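You operate a simulated robot arm through the tools that you are given. There is no shell and no other tool.

The job below is to be done with a simulated robot arm. You get a single attempt, and the scene is never put back.

Task
Tip the hot chips from the large drawer's liner into the white dish.
Fine: lift the liner by its strap alone, put it back on its plate empty and shut the drawer.

The check looks at the end state, three seconds after you hand in, the way a careful person would. Anything else that was tipped, shoved, dropped, spilled or broken makes it a failure.

Robot
A 7-joint arm with a two-finger parallel gripper, fixed in place. Base frame: the origin is on the floor under the middle of its stand, x ahead of it, y to its left, z up; the work surface is at about z = 910. Readings come in mm, rad, newtons and seconds.
With the tool pointing down near the work surface it reaches from about 100 to 640 mm from the base axis. Its first joint turns from -1.152 to 1.152 rad. Payload 1.57 kg.
Tool frame: the origin (TCP) lies between the finger pads and is the grasp point; the fingertips stand 30 mm ahead of it; z points along the fingers, y is the line along which they close. The gripper opens to 80 mm. The fingers are 17 mm wide and 12 mm thick; the gripper's body (40 by 82 mm) begins 80 mm behind the TCP.
Orientation is told as [roll, pitch, yaw] about the base's x, y, z axes, in that order, counted from this pose: with the fingers straight down and closing along the base's y, the tool's x points along the base's -x, its y along +y and its z along -z.

Tools
- The arm moves only by the tool arm_command. Its argument "rows" is a list of rows, each an object (a shift or turn left out is 0, a gripper value left out holds the last) with "hand": the gripper command, from -1 (shut) to 1 (fully open), values between in proportion; "translation": the shift along the tool's x, y, z in mm, a list of three; "delta_rot": the turn, a rotation vector about the tool's x, y, z in rad, a list of three. In form: [{"hand": hand, "translation": [dx, dy, dz], "delta_rot": [wx, wy, wz]}, ...]. A call has 1 to 20 rows; each row shifts and turns the commanded pose from where the row before left it, along the tool's axes as they then stand. A row lasts 0.2 s, in which the tool goes at most 50 mm and 0.15 rad; a call with a longer step from one row to the next is refused whole, and so is a gripper value outside its range. A pose out of reach is approached as far as the arm can. The call stops where the force on the tool passes 40 N (or 10 N more than at its start, if that is more) or the arm is blocked; 0.2 s more then pass. The fingers move at their own pace (about 72 mm/s each) and stop on an object; they squeeze with about 21 N. The grip force told is the motor's: it shows also when the fingers shut on nothing. Time passes only in rows, and 0.2 s behind the last, so rows that do not move let the fingers close. It gives the time, the measured TCP pose, the force on the tool (base axes), the opening and the grip force at its end, in the units of the frame above (readings bear some noise), with the torque about the TCP (base axes, N m) and any sound that the robot's microphone picked up, and new pictures: "pictures" is both (left out), scene, wrist or none.
- Cameras (640 x 400 px; columns grow to the right, rows downward): "scene" is fixed at [73, 452, 1434.7]; the picture's right is [-0.56, -0.83, 0.00], its down [-0.49, 0.34, -0.80] and it looks along [0.66, -0.45, -0.60] (base axes); focal length 214 px, centre (320, 200). "wrist" rides on the gripper at [72, -7, -122] in the tool frame; the picture's right is [0.09, 1.00, 0.00], its down [-0.84, 0.08, -0.54] and it looks along [-0.54, 0.05, 0.84] (tool axes); focal length 238 px, centre (320, 200). There is no depth. A picture from a camera that has moved, and an enlarged one, comes with that camera's place and axes in the base frame and with its lens. The place of the scene camera against the robot may be out by one fixed shift of up to 18 mm in any direction.
- enlarge(camera, box): a new picture of the part [left, top, right, bottom] of that camera's present view, enlarged. The clock stands still meanwhile.
- close_job(): hands the job in; it is judged then, once.

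Nothing tells you positions but the pictures and the camera data. Unless the task says otherwise, let go and move clear before handing in.

The tools are called after "Emit:" by a JSON object that holds its "api" and its "payload". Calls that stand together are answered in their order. arm_command: Moves the arm, as the interface text tells. Its arguments: {"type":"object","properties":{"rows":{"type":"array","items":{"type":"object","properties":{"hand":{"type":"number"},"translation":{"type":"array","items":{"type":"number"}},"delta_rot":{"type":"array","items":{"type":"number"}}}}},"pictures":{"type":"string","enum":["both","scene","wrist","none"]}},"required":["rows"]} The other tools are called the same way: enlarge (camera, box) takes an enlarged picture of a part of a camera's view; close_job () hands the job in.

At the start:

```text
t: 0.0
eef_pos: [229.7, 218.9, 1312.9]
ee_rot: [-0.002, -0.003, 0.0]
wrist_force: [-1.2, -0.2, 0.0]
moment: [-0.01, -0.01, 0.01]
opening: 80.1
grip_force: 0.1
```

scene: 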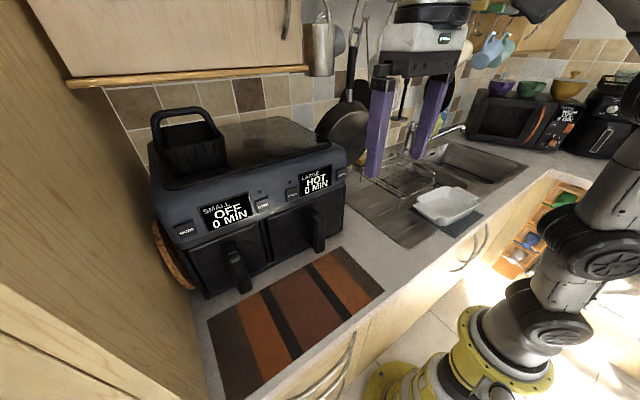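
wrist: 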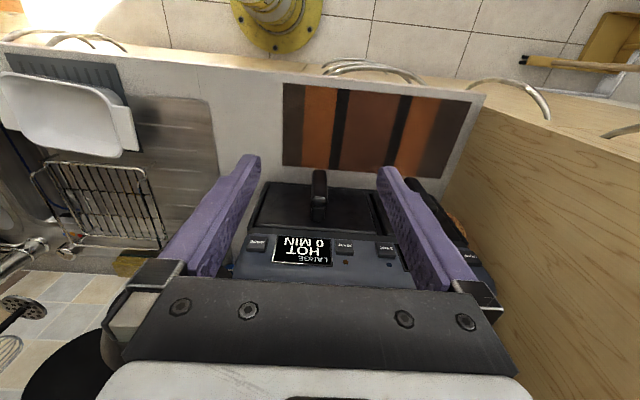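

I see a two-drawer air fryer against the wall, with its large drawer on the right marked HOT, a striped mat in front of it, and a white dish by the sink. I'll look closer before moving anything.

Emit:
{"api": "enlarge", "payload": {"camera": "scene", "box": [140, 70, 400, 310]}}

Emit:
{"api": "enlarge", "payload": {"camera": "scene", "box": [340, 120, 560, 260]}}

Emit:
{"api": "enlarge", "payload": {"camera": "wrist", "box": [200, 70, 520, 290]}}

Emit:
{"api": "enlarge", "payload": {"camera": "wrist", "box": [0, 20, 240, 280]}}

```text
1.67 times, centred on (270, 190) of scene
camera zoom: at [73.0, 452.0, 1434.7], right [-0.56, -0.83, 0.0], down [-0.49, 0.34, -0.8], along [0.66, -0.45, -0.6], focal length 358 px, centre (403, 217)
```

zoom: 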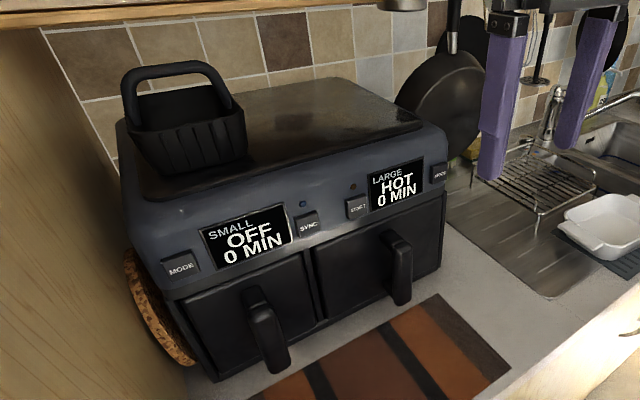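

```text
2.86 times, centred on (450, 190) of scene
camera zoom: at [73.0, 452.0, 1434.7], right [-0.56, -0.83, 0.0], down [-0.49, 0.34, -0.8], along [0.66, -0.45, -0.6], focal length 613 px, centre (-51, 229)
```

zoom: 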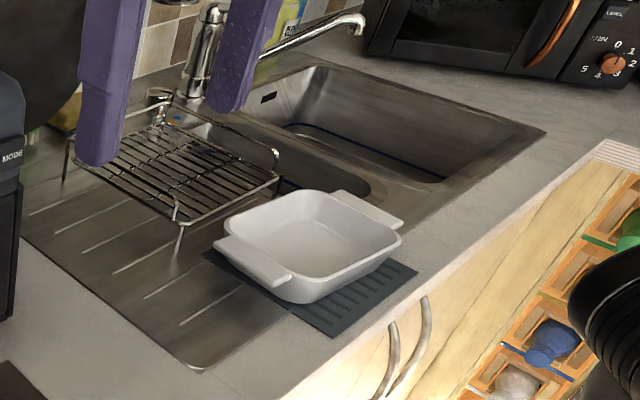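

```text
1.82 times, centred on (360, 180) of wrist
camera zoom: at [156.7, 212.5, 1435.3], right [-0.09, 1.0, 0.0], down [0.84, 0.08, 0.54], along [0.54, 0.05, -0.84], focal length 433 px, centre (247, 236)
```

zoom: 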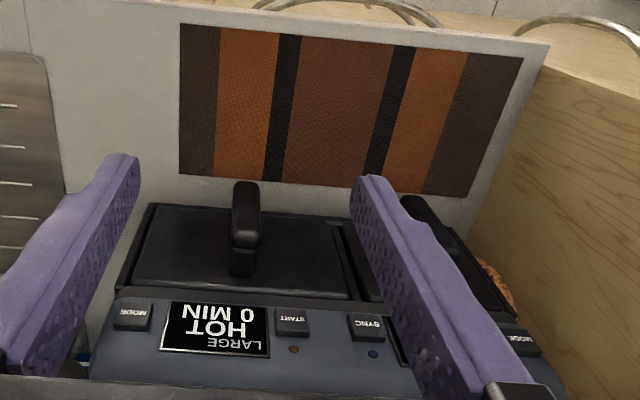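

```text
1.54 times, centred on (120, 150) of wrist
camera zoom: at [156.7, 212.5, 1435.3], right [-0.09, 1.0, 0.0], down [0.84, 0.08, 0.54], along [0.54, 0.05, -0.84], focal length 367 px, centre (628, 277)
```

zoom: 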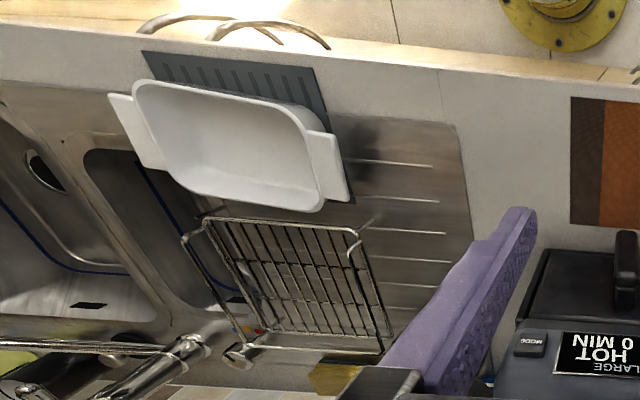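

The handle of the large drawer looks to be at about (390, 233, 970–1030), and the white dish at about (318, -291). I'll bring the wrist lower and back for a better view of the fryer's front.

Emit:
{"api": "arm_command", "payload": {"rows": [{"hand": 1, "translation": [10, 0, 40]}, {"translation": [10, 0, 40]}, {"translation": [10, 0, 40]}, {"translation": [0, 0, 0], "delta_rot": [0, -0.15, 0]}, {"translation": [0, 0, 0], "delta_rot": [0, -0.15, 0]}], "pictures": "both"}}

```text
t: 1.2
eef_pos: [199.7, 220.4, 1192.3]
ee_rot: [-0.001, -0.301, 0.001]
wrist_force: [0.3, 0.2, 0.3]
moment: [-0.01, -0.03, 0.0]
opening: 80.0
grip_force: 0.0
camera wrist: at [93.3, 213.4, 1288.7], right [-0.09, 1.0, -0.03], down [0.64, 0.08, 0.77], along [0.76, 0.05, -0.64], focal length 238 px, centre (320, 200)
```

scene: 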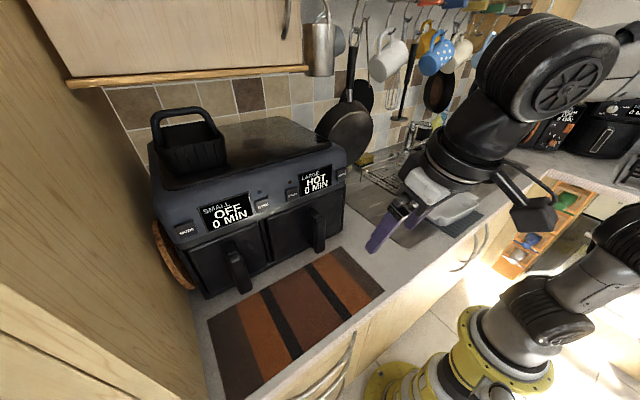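
wrist: 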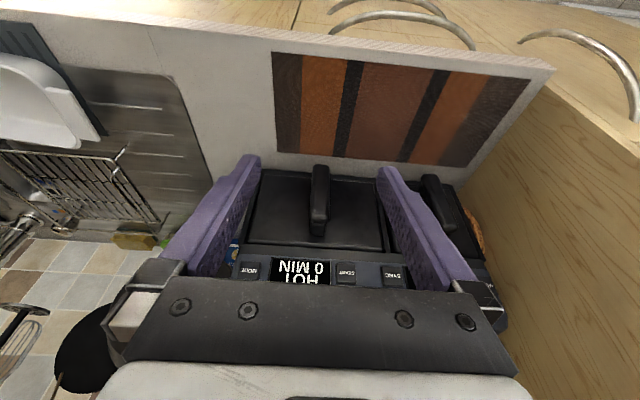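

The fryer's front is now clearer. I'll zoom on the handle to place it precisely.

Emit:
{"api": "enlarge", "payload": {"camera": "wrist", "box": [230, 140, 410, 290]}}

Emit:
{"api": "enlarge", "payload": {"camera": "scene", "box": [240, 160, 360, 270]}}

```text
2.67 times, centred on (320, 215) of wrist
camera zoom: at [93.3, 213.4, 1288.7], right [-0.09, 1.0, -0.03], down [0.64, 0.08, 0.77], along [0.76, 0.05, -0.64], focal length 636 px, centre (320, 160)
```

zoom: 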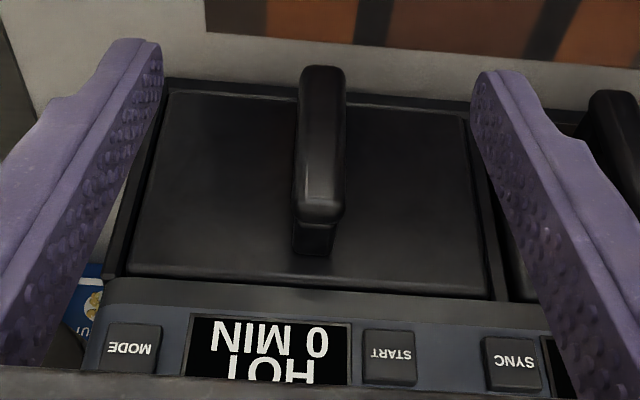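

```text
3.64 times, centred on (300, 215) of scene
camera zoom: at [73.0, 452.0, 1434.7], right [-0.56, -0.83, 0.0], down [-0.49, 0.34, -0.8], along [0.66, -0.45, -0.6], focal length 780 px, centre (393, 146)
```

zoom: 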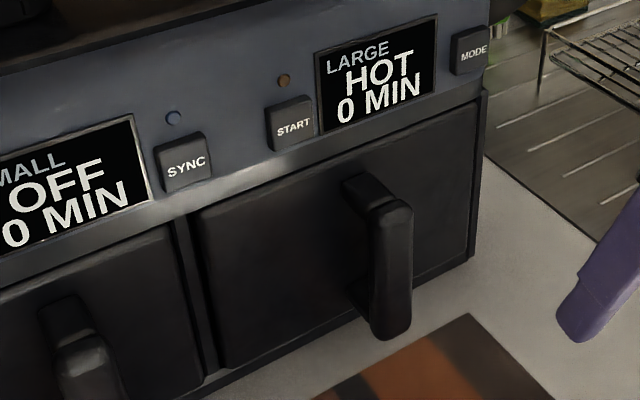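

The handle is a vertical bar about 30 mm wide at roughly x=392, y=231, from z=952 to z=1075, and the drawer front is at x≈460. I'll set the tool upright and bring it over the bar.

Emit:
{"api": "arm_command", "payload": {"rows": [{"hand": 1, "delta_rot": [0, 0.15, 0]}, {"delta_rot": [0, 0.15, 0]}, {"translation": [-45, 2.5, 8]}, {"translation": [-45, 2.5, 8]}, {"translation": [-45, 2.5, 8]}, {"translation": [-45, 2.5, 8]}, {"translation": [0, 0, 0]}], "pictures": "both"}}

```text
t: 2.8
eef_pos: [381.3, 231.1, 1160.4]
ee_rot: [-0.001, -0.001, -0.001]
wrist_force: [-0.1, -1.0, -1.0]
moment: [0.02, 0.01, -0.01]
opening: 80.0
grip_force: 0.1
camera wrist: at [308.7, 224.1, 1282.2], right [-0.09, 1.0, 0.0], down [0.84, 0.08, 0.54], along [0.54, 0.05, -0.84], focal length 238 px, centre (320, 200)
```

scene: 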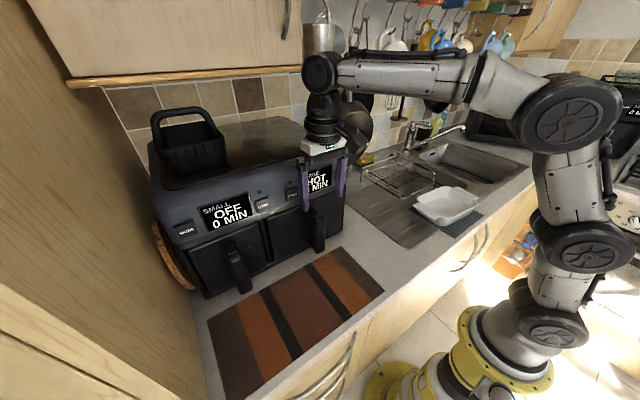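
wrist: 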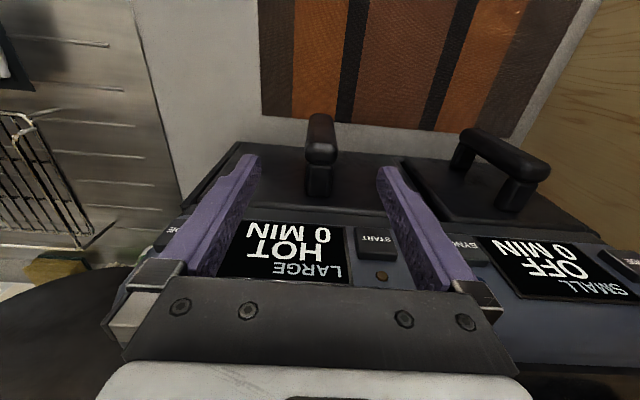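

Emit:
{"api": "enlarge", "payload": {"camera": "wrist", "box": [240, 90, 420, 210]}}

Emit:
{"api": "enlarge", "payload": {"camera": "scene", "box": [270, 130, 370, 260]}}

```text
3.33 times, centred on (330, 150) of wrist
camera zoom: at [308.7, 224.1, 1282.2], right [-0.09, 1.0, 0.0], down [0.84, 0.08, 0.54], along [0.54, 0.05, -0.84], focal length 794 px, centre (287, 367)
```

zoom: 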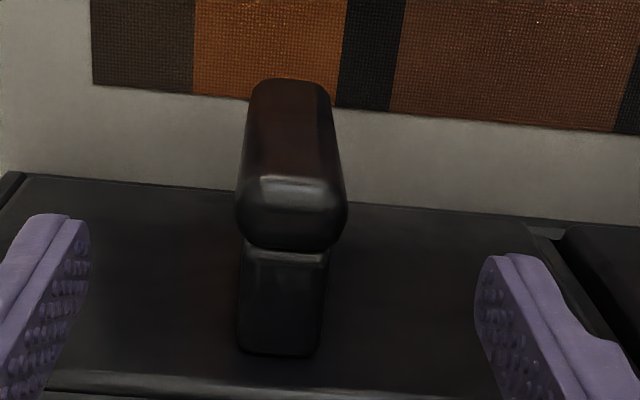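

```text
3.08 times, centred on (320, 195) of scene
camera zoom: at [73.0, 452.0, 1434.7], right [-0.56, -0.83, 0.0], down [-0.49, 0.34, -0.8], along [0.66, -0.45, -0.6], focal length 660 px, centre (320, 215)
```

zoom: 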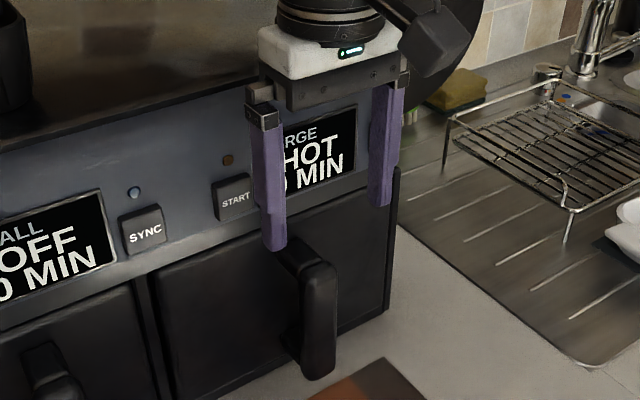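

The bar's centre is at about x=389, y=232, with its top at z≈1088. I'll lower the fingers around it and grip it.

Emit:
{"api": "arm_command", "payload": {"rows": [{"hand": 1, "translation": [-7, 1, 30]}, {"translation": [0, 0, 30]}, {"translation": [0, 0, 30]}, {"translation": [0, 0, 25]}, {"translation": [0, 0, 0]}, {"hand": -1}, {"hand": -1}, {"hand": -1}, {"hand": -1}], "pictures": "both"}}

```text
t: 4.8
eef_pos: [387.3, 233.0, 1044.7]
ee_rot: [0.001, 0.0, 0.001]
wrist_force: [1.2, 30.5, -2.7]
moment: [-2.55, -0.18, -0.16]
opening: 32.0
grip_force: 40.4
camera wrist: at [313.8, 226.0, 1165.9], right [-0.09, 1.0, 0.0], down [0.84, 0.08, 0.54], along [0.54, 0.05, -0.84], focal length 238 px, centre (320, 200)
```

scene: 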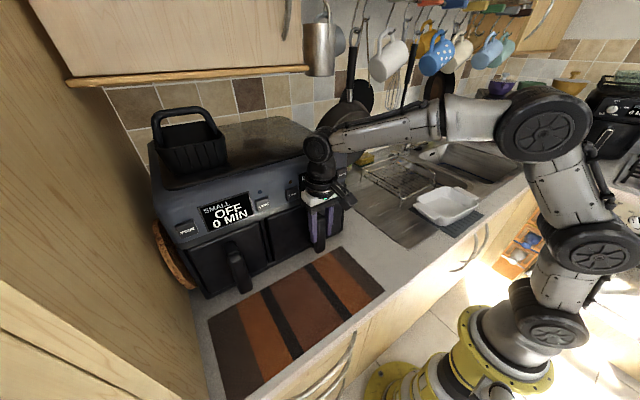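
wrist: 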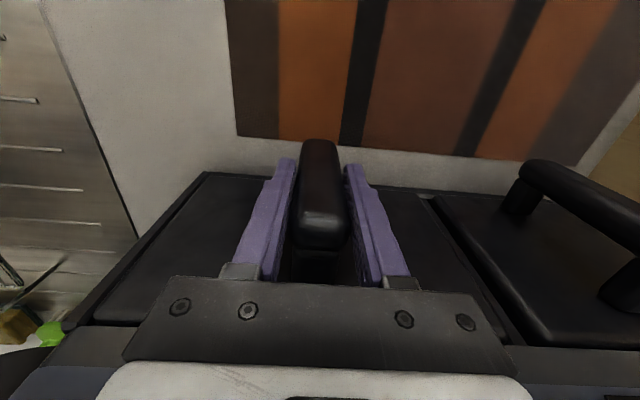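

The fingers are on the bar with an opening of 32 mm, but there is a side load of about 30 N toward +y. I'll shift +y a little to relieve it before pulling.

Emit:
{"api": "arm_command", "payload": {"rows": [{"hand": -1, "translation": [0, 1, 0]}, {"translation": [0, 1, 0]}, {"translation": [0, 0, 0]}], "pictures": "none"}}

```text
t: 5.6
eef_pos: [387.5, 232.7, 1044.3]
ee_rot: [0.0, 0.001, 0.001]
wrist_force: [-1.2, 20.8, -10.5]
moment: [-0.15, -1.19, 0.24]
opening: 31.8
grip_force: 40.3
```

Emit:
{"api": "arm_command", "payload": {"rows": [{"hand": -1, "translation": [0, 1, 0]}, {"translation": [0, 1, 0]}, {"translation": [0, 0, 0]}], "pictures": "none"}}

```text
t: 6.4
eef_pos: [387.8, 233.8, 1043.7]
ee_rot: [-0.003, 0.005, -0.001]
wrist_force: [0.3, 3.4, -21.3]
moment: [2.34, -0.91, -0.1]
opening: 32.0
grip_force: 40.3
```

The side load is nearly gone. I'll start pulling the drawer toward the base in small steps.

Emit:
{"api": "arm_command", "payload": {"rows": [{"hand": -1, "translation": [3, 0, 1]}, {"translation": [5, 0, 0]}, {"translation": [6, 0, 0]}, {"translation": [6, 0, 0]}], "pictures": "both"}}

```text
t: 7.4
eef_pos: [367.4, 233.0, 1043.5]
ee_rot: [-0.001, 0.004, 0.0]
wrist_force: [0.9, 7.4, -22.1]
moment: [1.24, 0.63, 0.06]
opening: 32.1
grip_force: 40.7
camera wrist: at [293.7, 226.5, 1166.4], right [-0.09, 1.0, 0.0], down [0.84, 0.08, 0.54], along [0.54, 0.05, -0.84], focal length 238 px, centre (320, 200)
```

scene: 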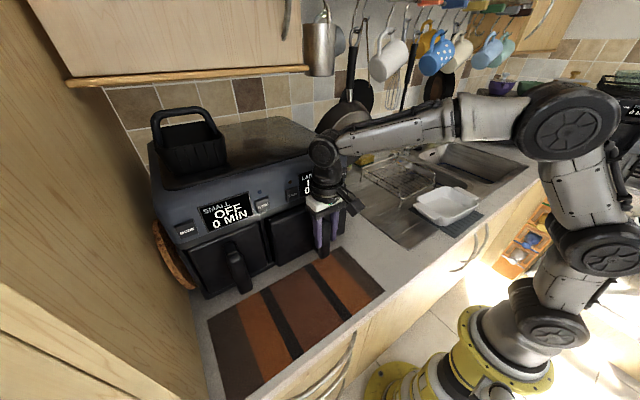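
wrist: 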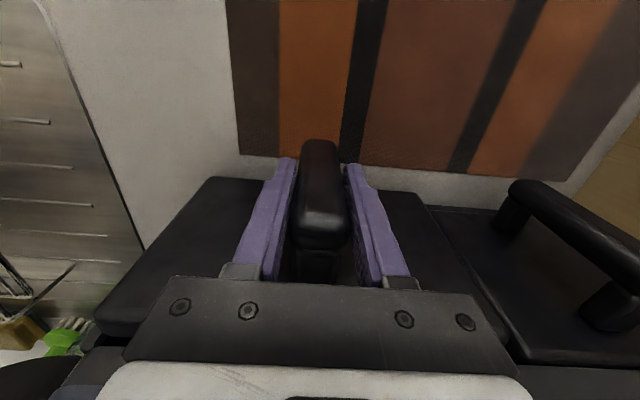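

The drawer slides freely with the hand. I'll keep pulling gently.

Emit:
{"api": "arm_command", "payload": {"rows": [{"hand": -1, "translation": [8, 0, 0.5]}, {"translation": [10, 0, 0.5]}, {"translation": [10, 0, 0]}, {"translation": [10, 0, 0]}, {"translation": [10, 0, 0]}, {"translation": [10, 0, 0]}, {"translation": [10, 0, 0]}, {"translation": [10, 0, 0]}, {"translation": [10, 0, 0]}, {"translation": [6, 0, 0]}], "pictures": "both"}}

```text
t: 9.6
eef_pos: [272.6, 234.0, 1044.2]
ee_rot: [0.0, 0.004, 0.0]
wrist_force: [1.0, -24.2, -21.9]
moment: [2.57, 0.1, -0.08]
opening: 31.7
grip_force: 40.9
camera wrist: at [199.3, 226.7, 1166.8], right [-0.09, 1.0, 0.0], down [0.84, 0.08, 0.54], along [0.54, 0.05, -0.84], focal length 238 px, centre (320, 200)
```

scene: 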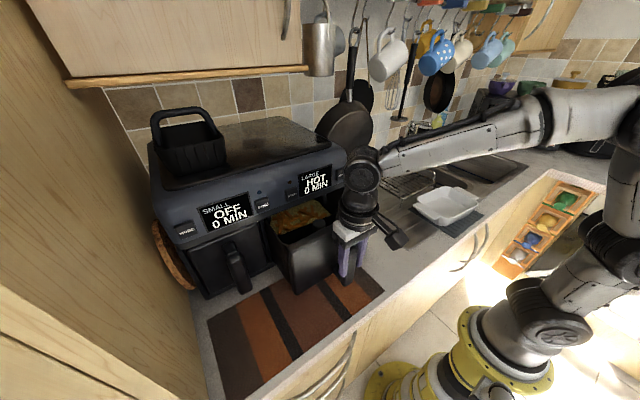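
wrist: 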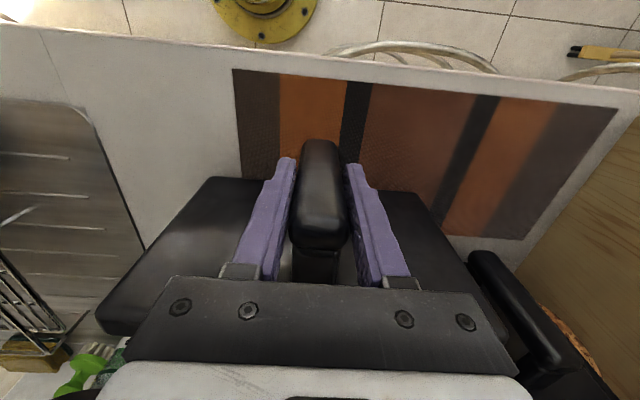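

Emit:
{"api": "enlarge", "payload": {"camera": "scene", "box": [240, 170, 400, 300]}}

```text
3.08 times, centred on (320, 235) of scene
camera zoom: at [73.2, 451.4, 1434.9], right [-0.56, -0.83, 0.0], down [-0.49, 0.34, -0.8], along [0.66, -0.45, -0.6], focal length 660 px, centre (320, 92)
```

zoom: 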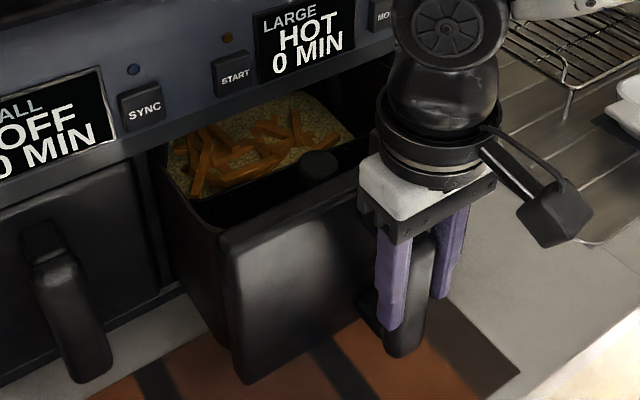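

Chips in a liner are showing, and part of a dark strap. I'll pull the drawer further out.

Emit:
{"api": "arm_command", "payload": {"rows": [{"hand": -1, "translation": [6, -0.5, 0.5]}, {"translation": [10, -0.5, 0.5]}, {"translation": [10, 0, 0]}, {"translation": [10, 0, 0]}, {"translation": [10, 0, 0]}, {"translation": [10, 0, 0]}, {"translation": [6, 0, 0]}], "pictures": "both"}}

Emit:
{"api": "enlarge", "payload": {"camera": "scene", "box": [240, 170, 400, 300]}}

```text
t: 11.2
eef_pos: [212.1, 233.7, 1044.3]
ee_rot: [0.003, -0.004, 0.0]
wrist_force: [1.9, -6.9, 26.5]
moment: [-2.39, 0.51, -0.16]
opening: 32.1
grip_force: 40.4
camera wrist: at [138.1, 226.0, 1166.2], right [-0.09, 1.0, 0.0], down [0.83, 0.08, 0.55], along [0.54, 0.05, -0.84], focal length 238 px, centre (320, 200)
```

scene: 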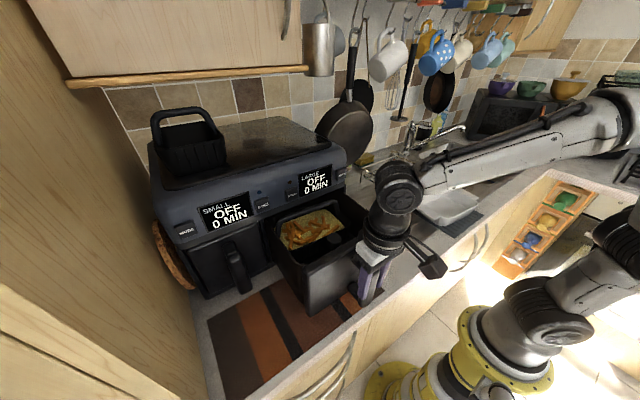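
wrist: 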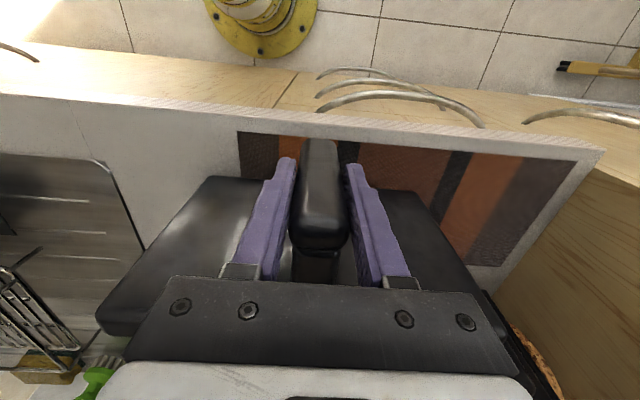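

```text
3.08 times, centred on (320, 235) of scene
camera zoom: at [72.9, 451.7, 1434.8], right [-0.56, -0.83, 0.0], down [-0.49, 0.34, -0.8], along [0.66, -0.45, -0.6], focal length 660 px, centre (320, 92)
```

zoom: 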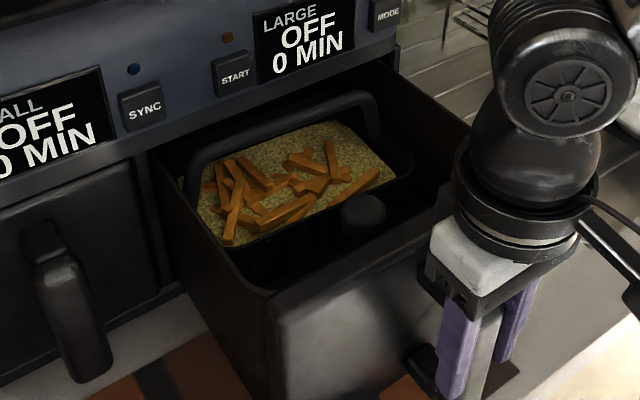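

The liner sits inside with an arched strap running across (along y), at about x=436 and still close to the fryer's face. I'll pull the drawer out some more so the hand can clear the control panel.

Emit:
{"api": "arm_command", "payload": {"rows": [{"hand": -1, "translation": [5, 0, 0]}, {"translation": [8, 0, -0.5]}, {"translation": [8, 0, -0.5]}, {"translation": [8, 0, 0]}, {"translation": [8, 0, 0]}], "pictures": "both"}}

Emit:
{"api": "enlarge", "payload": {"camera": "scene", "box": [240, 170, 400, 300]}}

```text
t: 12.4
eef_pos: [174.2, 233.2, 1042.4]
ee_rot: [-0.001, 0.003, -0.002]
wrist_force: [1.5, -10.1, -6.1]
moment: [2.31, -1.1, -0.14]
opening: 31.6
grip_force: 40.7
camera wrist: at [101.0, 226.6, 1165.3], right [-0.09, 1.0, 0.0], down [0.84, 0.08, 0.54], along [0.54, 0.05, -0.84], focal length 238 px, centre (320, 200)
```

scene: 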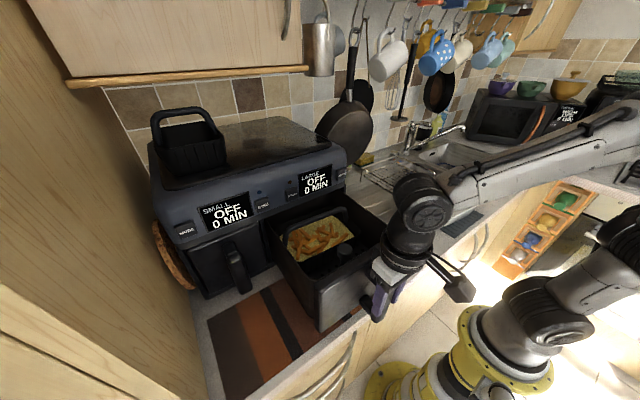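
wrist: 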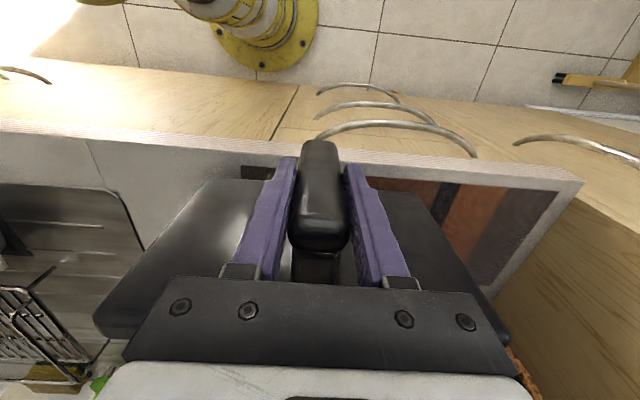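

```text
3.08 times, centred on (320, 235) of scene
camera zoom: at [73.0, 451.7, 1434.8], right [-0.56, -0.83, 0.0], down [-0.49, 0.34, -0.8], along [0.66, -0.45, -0.6], focal length 660 px, centre (320, 92)
```

zoom: 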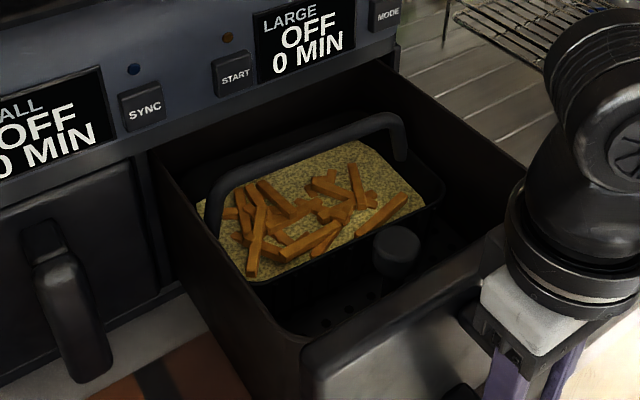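

The plate with holes and a knob is now visible ahead of the liner. I'll pull about 25 mm more for clearance behind the strap.

Emit:
{"api": "arm_command", "payload": {"rows": [{"hand": -1, "translation": [5, 0, 0]}, {"translation": [7, 0, -0.5]}, {"translation": [7, 0, -0.5]}, {"translation": [6, 0, 0]}, {"translation": [0, 0, 0]}], "pictures": "both"}}

Emit:
{"api": "enlarge", "payload": {"camera": "scene", "box": [240, 170, 400, 340]}}

```text
t: 13.6
eef_pos: [148.9, 233.2, 1045.0]
ee_rot: [0.0, 0.0, 0.0]
wrist_force: [-1.1, 19.1, -29.0]
moment: [-0.12, 0.21, 0.0]
opening: 31.7
grip_force: 40.3
camera wrist: at [76.1, 226.4, 1166.9], right [-0.09, 1.0, 0.0], down [0.84, 0.08, 0.54], along [0.54, 0.05, -0.84], focal length 238 px, centre (320, 200)
```

scene: 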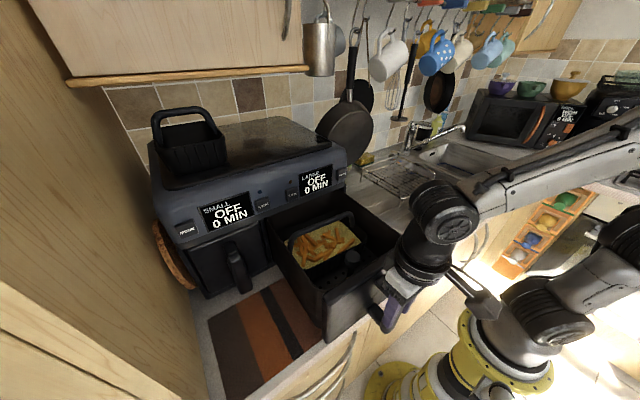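
wrist: 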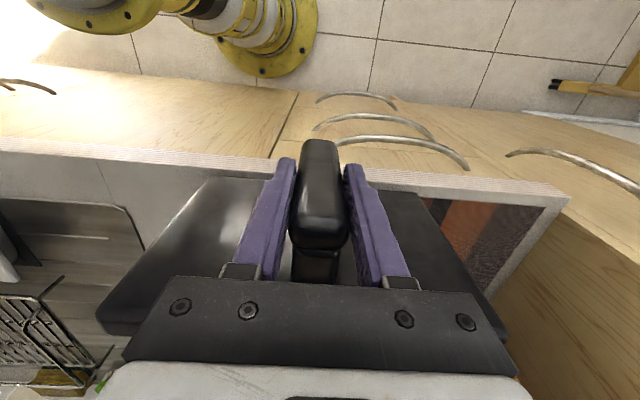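

```text
2.35 times, centred on (320, 255) of scene
camera zoom: at [73.1, 452.8, 1434.4], right [-0.56, -0.83, 0.0], down [-0.49, 0.34, -0.8], along [0.66, -0.45, -0.6], focal length 505 px, centre (320, 71)
```

zoom: 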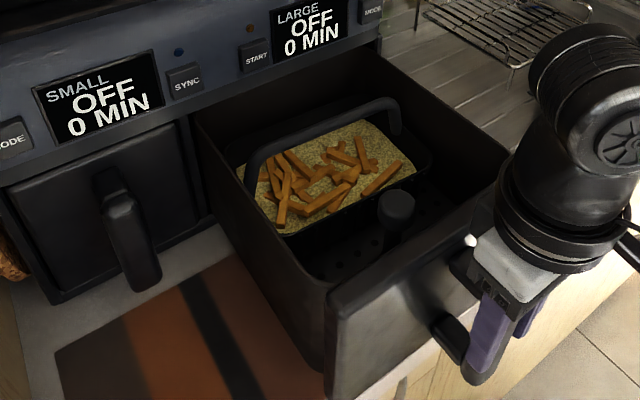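

The drawer is far enough out. I'll let go of the handle, rise straight up and look down on the liner.

Emit:
{"api": "arm_command", "payload": {"rows": [{"hand": -1, "translation": [0, 1, 0]}, {"hand": 0.2}, {"hand": 1}, {"hand": 1}, {"hand": 1}, {"hand": 1, "translation": [0, 0, -20]}, {"translation": [0, 0, -40]}, {"translation": [0, 0, -45]}, {"translation": [0, 0, -45]}, {"translation": [0, 0, -45]}, {"translation": [0, 0, 0]}], "pictures": "both"}}

Emit:
{"api": "enlarge", "payload": {"camera": "scene", "box": [240, 170, 400, 340]}}

Emit:
{"api": "enlarge", "payload": {"camera": "wrist", "box": [200, 140, 520, 340]}}

```text
t: 16.0
eef_pos: [151.9, 236.6, 1240.7]
ee_rot: [0.001, -0.002, 0.0]
wrist_force: [-0.1, -0.6, -0.8]
moment: [0.01, -0.01, -0.03]
opening: 79.9
grip_force: 0.1
camera wrist: at [77.8, 230.0, 1362.9], right [-0.09, 1.0, 0.0], down [0.84, 0.08, 0.54], along [0.54, 0.05, -0.84], focal length 238 px, centre (320, 200)
```

scene: 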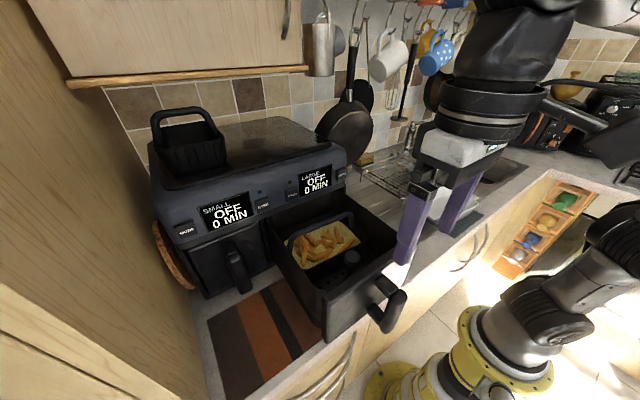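
wrist: 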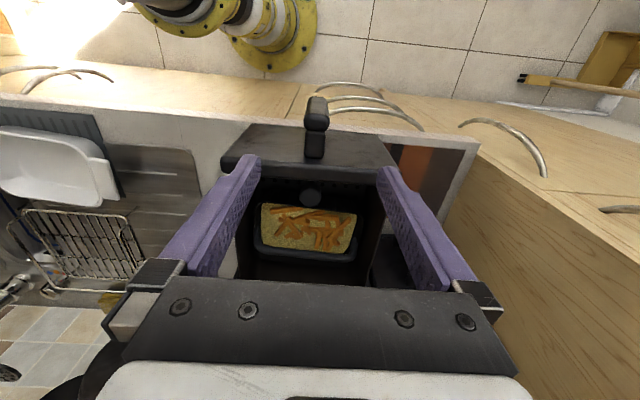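

```text
2.35 times, centred on (320, 255) of scene
camera zoom: at [73.0, 452.0, 1434.7], right [-0.56, -0.83, 0.0], down [-0.49, 0.34, -0.8], along [0.66, -0.45, -0.6], focal length 505 px, centre (320, 71)
```

zoom: 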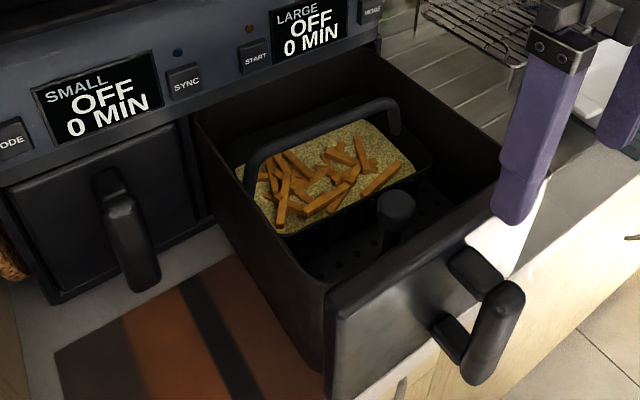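

```text
2.00 times, centred on (360, 240) of wrist
camera zoom: at [77.8, 230.0, 1362.9], right [-0.09, 1.0, 0.0], down [0.84, 0.08, 0.54], along [0.54, 0.05, -0.84], focal length 477 px, centre (240, 120)
```

zoom: 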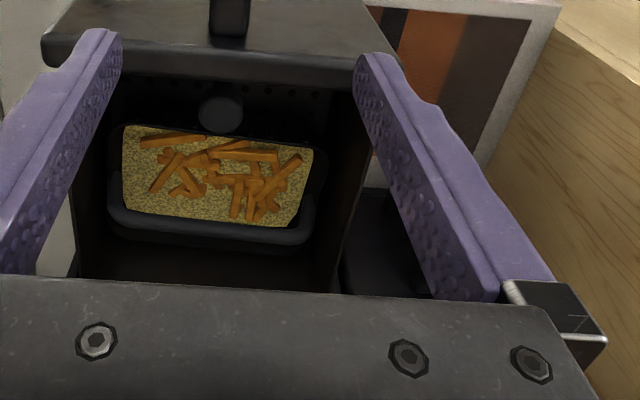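

The drawer stays put. I'll move forward over the liner to locate the strap more exactly.

Emit:
{"api": "arm_command", "payload": {"rows": [{"hand": 1, "translation": [-45, 0, 0]}, {"translation": [-45, 0, 0]}, {"translation": [-45, 0, 0]}, {"translation": [0, 0, 0]}], "pictures": "wrist"}}

Emit:
{"api": "enlarge", "payload": {"camera": "wrist", "box": [200, 40, 440, 260]}}

```text
t: 17.0
eef_pos: [284.6, 237.2, 1238.4]
ee_rot: [-0.001, 0.001, -0.001]
wrist_force: [-0.5, 0.5, 1.5]
moment: [-0.01, -0.01, 0.02]
opening: 80.0
grip_force: 0.1
camera wrist: at [211.1, 229.9, 1361.1], right [-0.09, 1.0, 0.0], down [0.84, 0.08, 0.54], along [0.54, 0.05, -0.84], focal length 238 px, centre (320, 200)
```

wrist: 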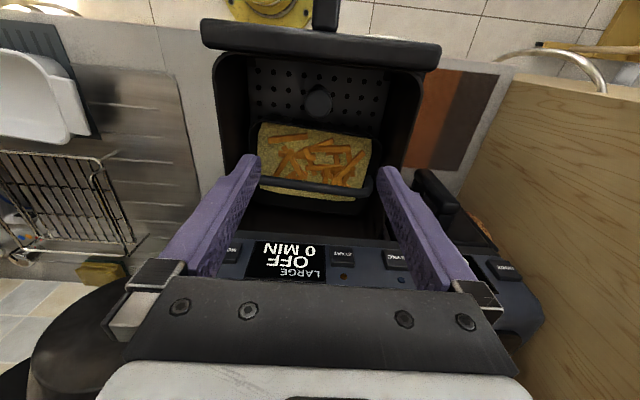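

```text
1.82 times, centred on (320, 150) of wrist
camera zoom: at [211.1, 229.9, 1361.1], right [-0.09, 1.0, 0.0], down [0.84, 0.08, 0.54], along [0.54, 0.05, -0.84], focal length 433 px, centre (320, 291)
```

zoom: 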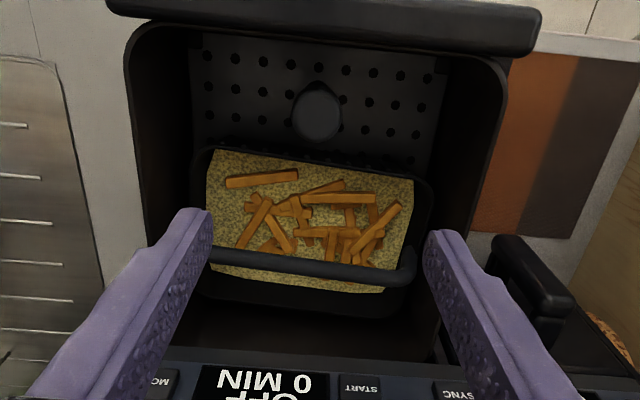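

The strap's top looks to be at about (369, 239, 1081), running along y and turned about 0.05 rad. I'll turn the hand a quarter turn so that the fingers close across the strap, and look again from there.

Emit:
{"api": "arm_command", "payload": {"rows": [{"hand": 1, "delta_rot": [0, 0, -0.15]}, {"delta_rot": [0, 0, -0.15]}, {"delta_rot": [0, 0, -0.15]}, {"delta_rot": [0, 0, -0.15]}, {"delta_rot": [0, 0, -0.15]}, {"delta_rot": [0, 0, -0.15]}, {"delta_rot": [0, 0, -0.15]}, {"delta_rot": [0, 0, -0.15]}, {"delta_rot": [0, 0, -0.15]}, {"delta_rot": [0, 0, -0.15]}, {"delta_rot": [0, 0, -0.02]}], "pictures": "both"}}

```text
t: 19.4
eef_pos: [282.4, 232.8, 1239.8]
ee_rot: [0.0, 0.0, 1.522]
wrist_force: [-0.4, 0.2, 0.3]
moment: [-0.03, -0.01, -0.02]
opening: 79.8
grip_force: 0.0
camera wrist: at [285.2, 161.9, 1362.3], right [-1.0, -0.04, 0.0], down [-0.04, 0.84, 0.54], along [-0.02, 0.54, -0.84], focal length 238 px, centre (320, 200)
```

scene: 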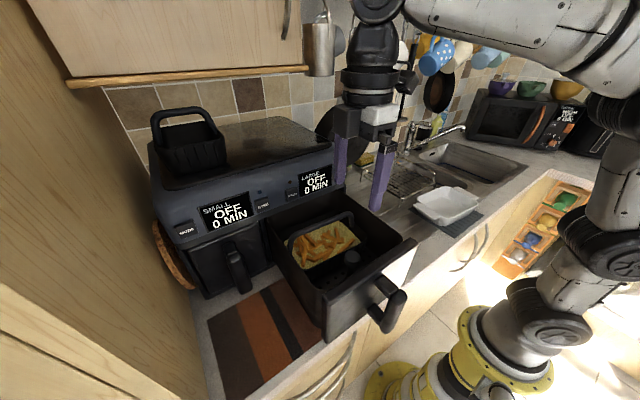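
wrist: 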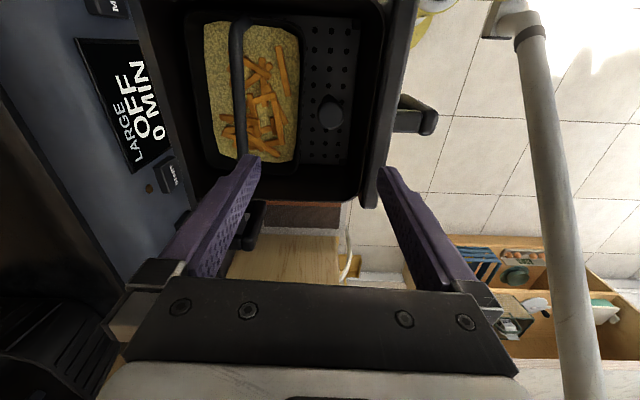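

Emit:
{"api": "enlarge", "payload": {"camera": "wrist", "box": [130, 0, 430, 200]}}

Emit:
{"api": "enlarge", "payload": {"camera": "scene", "box": [250, 190, 400, 300]}}

```text
2.00 times, centred on (280, 100) of wrist
camera zoom: at [285.2, 161.9, 1362.3], right [-1.0, -0.04, 0.0], down [-0.04, 0.84, 0.54], along [-0.02, 0.54, -0.84], focal length 477 px, centre (400, 400)
```

zoom: 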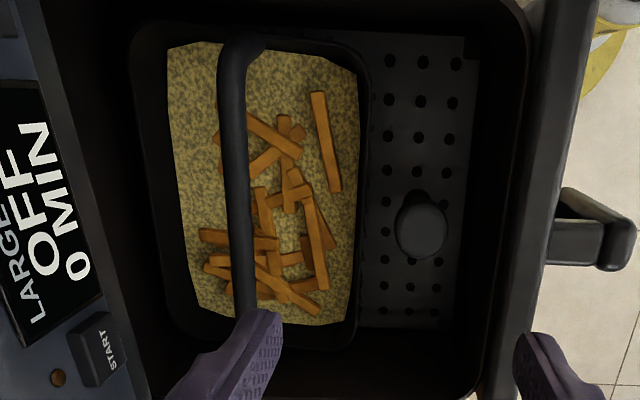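

```text
3.64 times, centred on (325, 245) of scene
camera zoom: at [73.0, 452.0, 1434.7], right [-0.56, -0.83, 0.0], down [-0.49, 0.34, -0.8], along [0.66, -0.45, -0.6], focal length 780 px, centre (302, 36)
```

zoom: 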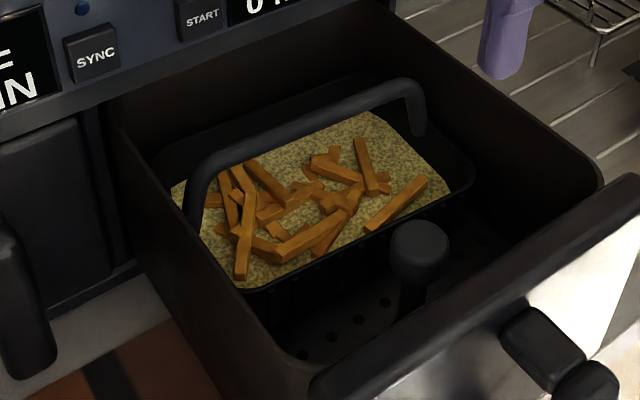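

The strap crosses the middle of the liner at about x=372–380, y=239, z=1055–1080, and the fryer's lip is at x≈460. I'll move over it and partly down, then check again before gripping.

Emit:
{"api": "arm_command", "payload": {"rows": [{"hand": 1, "translation": [-4, -31, 0], "delta_rot": [0, 0, 0.03]}, {"translation": [-4, -31, 0]}, {"translation": [-2, -30, 0]}, {"translation": [0, 0, 35]}, {"translation": [0, 0, 35]}, {"translation": [0, 0, 0]}], "pictures": "both"}}

Emit:
{"api": "enlarge", "payload": {"camera": "scene", "box": [260, 160, 380, 270]}}

Emit:
{"api": "enlarge", "payload": {"camera": "wrist", "box": [170, 0, 470, 250]}}

```text
t: 20.8
eef_pos: [375.7, 237.6, 1171.1]
ee_rot: [0.0, 0.0, 1.488]
wrist_force: [-0.7, -0.3, 0.3]
moment: [0.01, 0.02, 0.01]
opening: 80.3
grip_force: 0.1
camera wrist: at [375.1, 165.2, 1293.6], right [-1.0, -0.01, 0.0], down [-0.01, 0.84, 0.54], along [-0.01, 0.54, -0.84], focal length 238 px, centre (320, 200)
```

scene: 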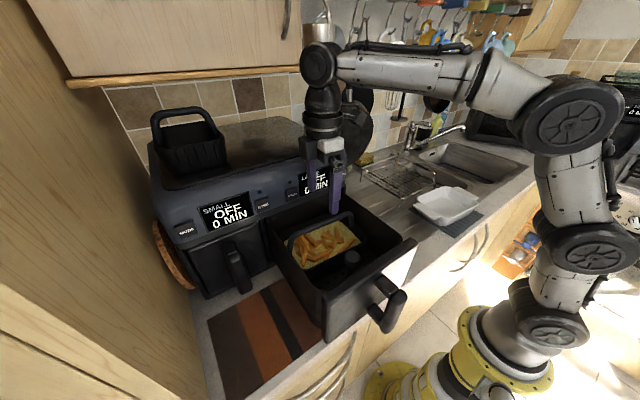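
wrist: 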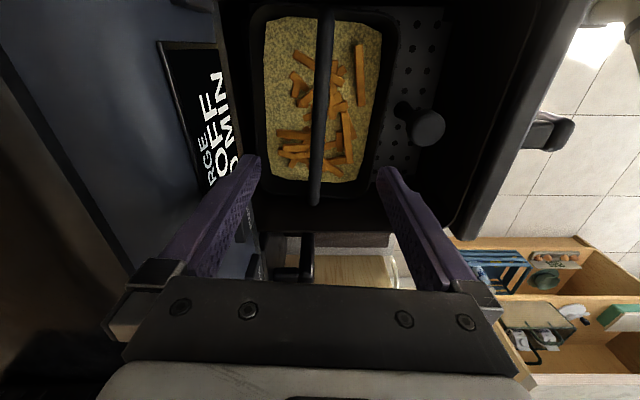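

```text
3.64 times, centred on (320, 215) of scene
camera zoom: at [73.0, 452.0, 1434.7], right [-0.56, -0.83, 0.0], down [-0.49, 0.34, -0.8], along [0.66, -0.45, -0.6], focal length 780 px, centre (320, 146)
```

zoom: 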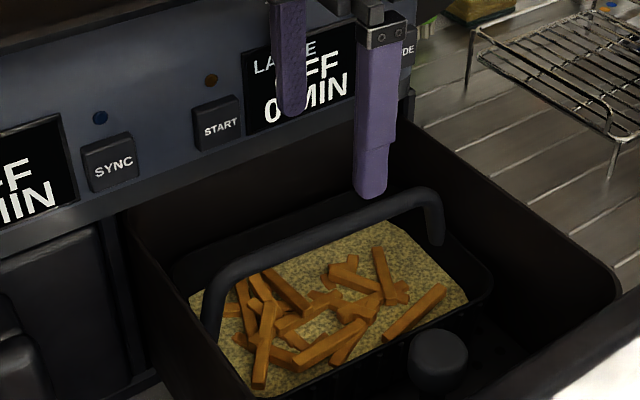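

```text
1.60 times, centred on (320, 125) of wrist
camera zoom: at [375.1, 165.2, 1293.6], right [-1.0, -0.01, 0.0], down [-0.01, 0.84, 0.54], along [-0.01, 0.54, -0.84], focal length 381 px, centre (320, 320)
```

zoom: 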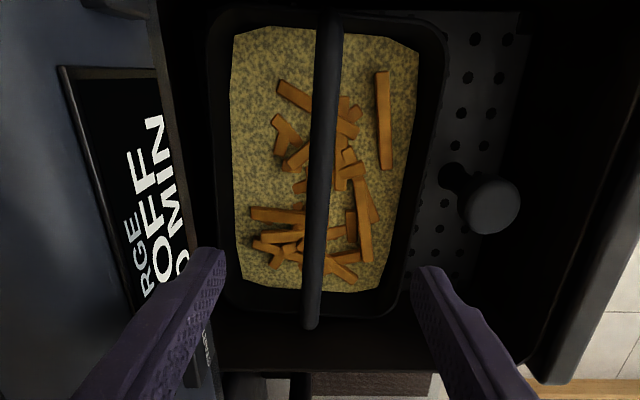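

From this view the strap lies at x≈376 at y≈239, and the scene view puts its centre at z≈1079. I'll descend around it and close.

Emit:
{"api": "arm_command", "payload": {"rows": [{"hand": 1, "translation": [-1, 0, 25], "delta_rot": [0, 0, -0.029]}, {"translation": [0, 0, 25]}, {"translation": [0, 0, 25]}, {"translation": [0, 0, 20]}, {"translation": [0, 0, 0]}], "pictures": "both"}}

Emit:
{"api": "enlarge", "payload": {"camera": "scene", "box": [260, 160, 380, 270]}}

Emit:
{"api": "enlarge", "payload": {"camera": "wrist", "box": [170, 0, 470, 290]}}

```text
t: 22.0
eef_pos: [374.3, 238.5, 1076.1]
ee_rot: [0.0, 0.002, 1.518]
wrist_force: [0.6, 0.2, 1.7]
moment: [0.01, 0.02, 0.0]
opening: 79.7
grip_force: 0.0
camera wrist: at [376.2, 165.3, 1198.7], right [-1.0, -0.04, 0.0], down [-0.03, 0.84, 0.54], along [-0.02, 0.54, -0.84], focal length 238 px, centre (320, 200)
```

scene: 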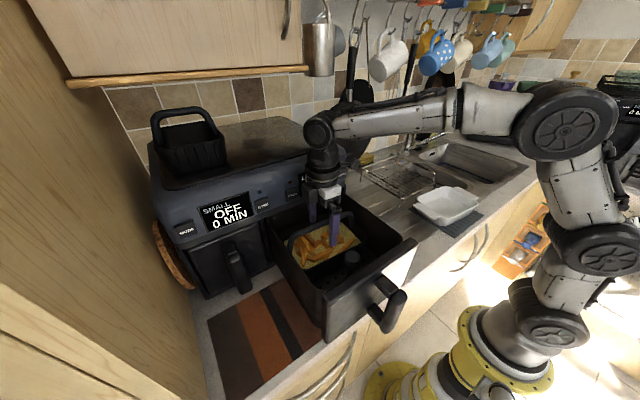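
wrist: 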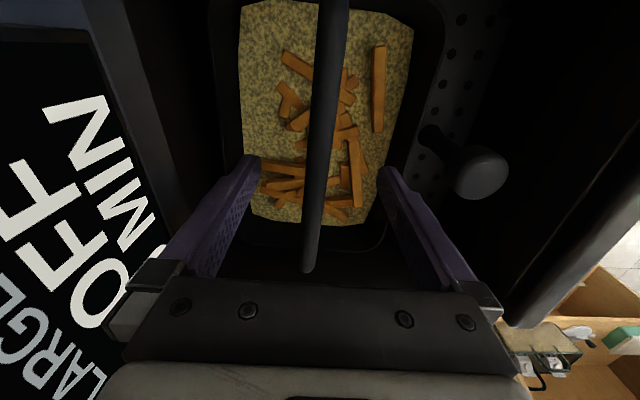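

```text
3.64 times, centred on (320, 215) of scene
camera zoom: at [73.0, 452.0, 1434.7], right [-0.56, -0.83, 0.0], down [-0.49, 0.34, -0.8], along [0.66, -0.45, -0.6], focal length 780 px, centre (320, 146)
```

zoom: 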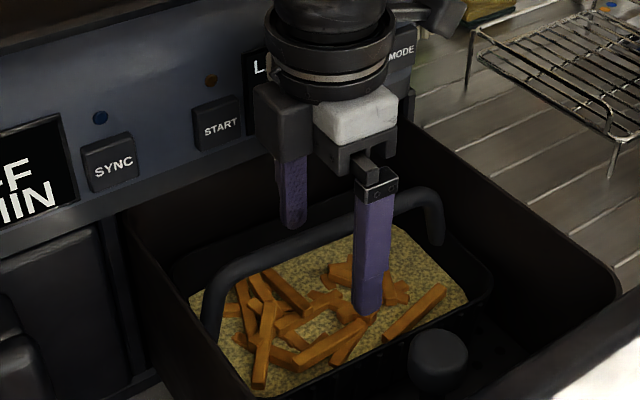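

```text
1.38 times, centred on (320, 145) of wrist
camera zoom: at [376.2, 165.3, 1198.7], right [-1.0, -0.04, 0.0], down [-0.03, 0.84, 0.54], along [-0.02, 0.54, -0.84], focal length 329 px, centre (320, 276)
```

zoom: 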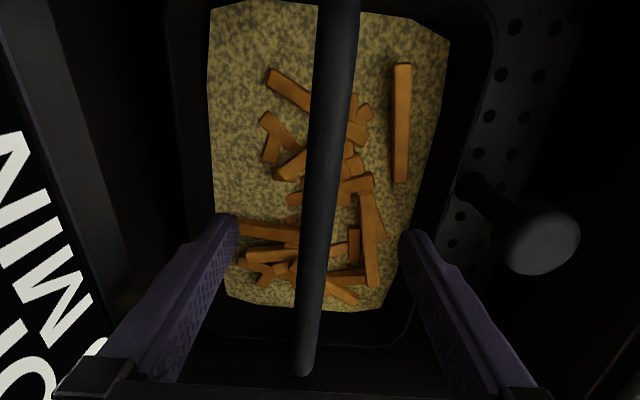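

The strap runs neatly between the fingers, about 2 mm toward +x. I'll centre on it and close.

Emit:
{"api": "arm_command", "payload": {"rows": [{"hand": 1, "translation": [0, -2, 0]}, {"hand": -0.3}, {"hand": -0.3}, {"hand": -1}, {"hand": -1}, {"hand": -1}, {"hand": -1}], "pictures": "wrist"}}

```text
t: 23.6
eef_pos: [377.0, 237.9, 1075.8]
ee_rot: [0.0, 0.0, 1.518]
wrist_force: [0.2, 0.6, -0.3]
moment: [0.02, 0.01, -0.09]
opening: 13.0
grip_force: 21.3
camera wrist: at [379.3, 165.7, 1198.5], right [-1.0, -0.04, 0.0], down [-0.03, 0.84, 0.54], along [-0.02, 0.54, -0.84], focal length 238 px, centre (320, 200)
```

wrist: 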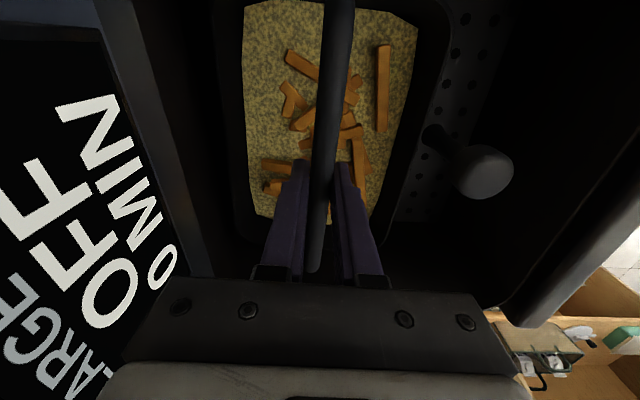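

The strap is held at 13 mm opening with 21 N and almost no side load. I'll lift slowly with a slight drift toward -x to clear the fryer's lip.

Emit:
{"api": "arm_command", "payload": {"rows": [{"hand": -1, "translation": [0, 0, -4]}, {"translation": [0, 0, -6]}, {"translation": [0, 0, -8]}, {"translation": [0, 0, -8]}, {"translation": [0, 0, 0]}], "pictures": "both"}}

Emit:
{"api": "enlarge", "payload": {"camera": "scene", "box": [260, 160, 380, 270]}}

```text
t: 24.8
eef_pos: [376.8, 239.1, 1100.5]
ee_rot: [0.0, 0.001, 1.521]
wrist_force: [-0.8, 0.2, -1.0]
moment: [-0.01, 0.0, 0.0]
opening: 13.0
grip_force: 21.2
camera wrist: at [378.9, 166.9, 1223.2], right [-1.0, -0.04, 0.0], down [-0.03, 0.84, 0.54], along [-0.02, 0.54, -0.84], focal length 238 px, centre (320, 200)
```

scene: 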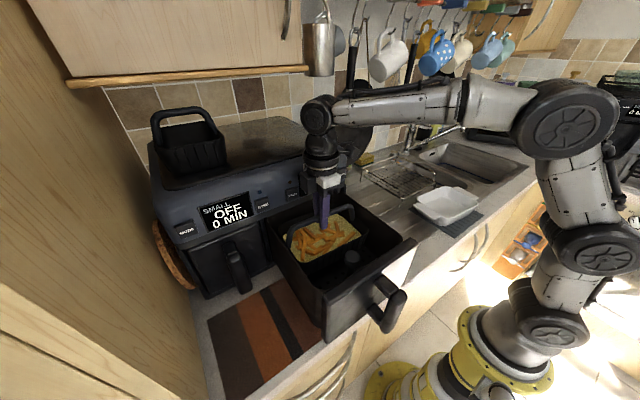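
wrist: 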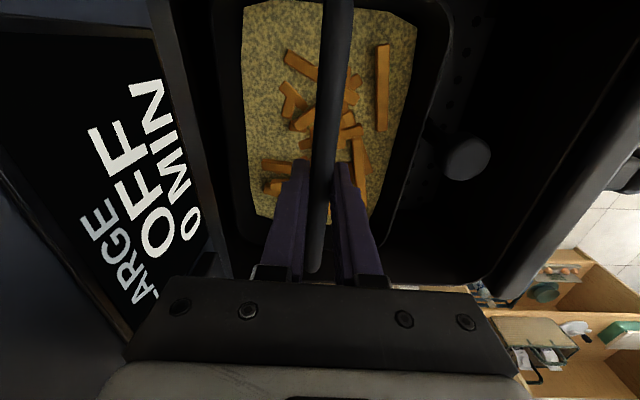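

```text
3.64 times, centred on (320, 215) of scene
camera zoom: at [73.0, 452.0, 1434.7], right [-0.56, -0.83, 0.0], down [-0.49, 0.34, -0.8], along [0.66, -0.45, -0.6], focal length 780 px, centre (320, 146)
```

zoom: 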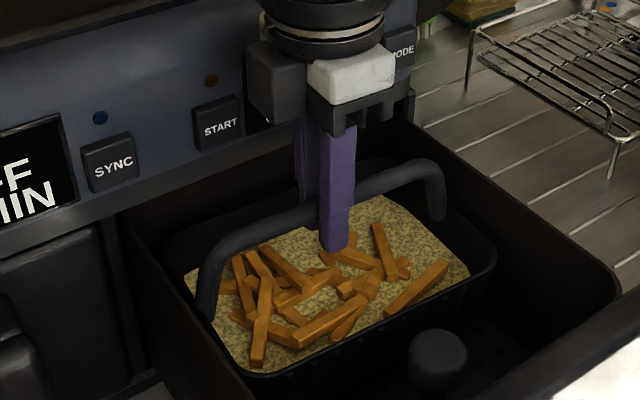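

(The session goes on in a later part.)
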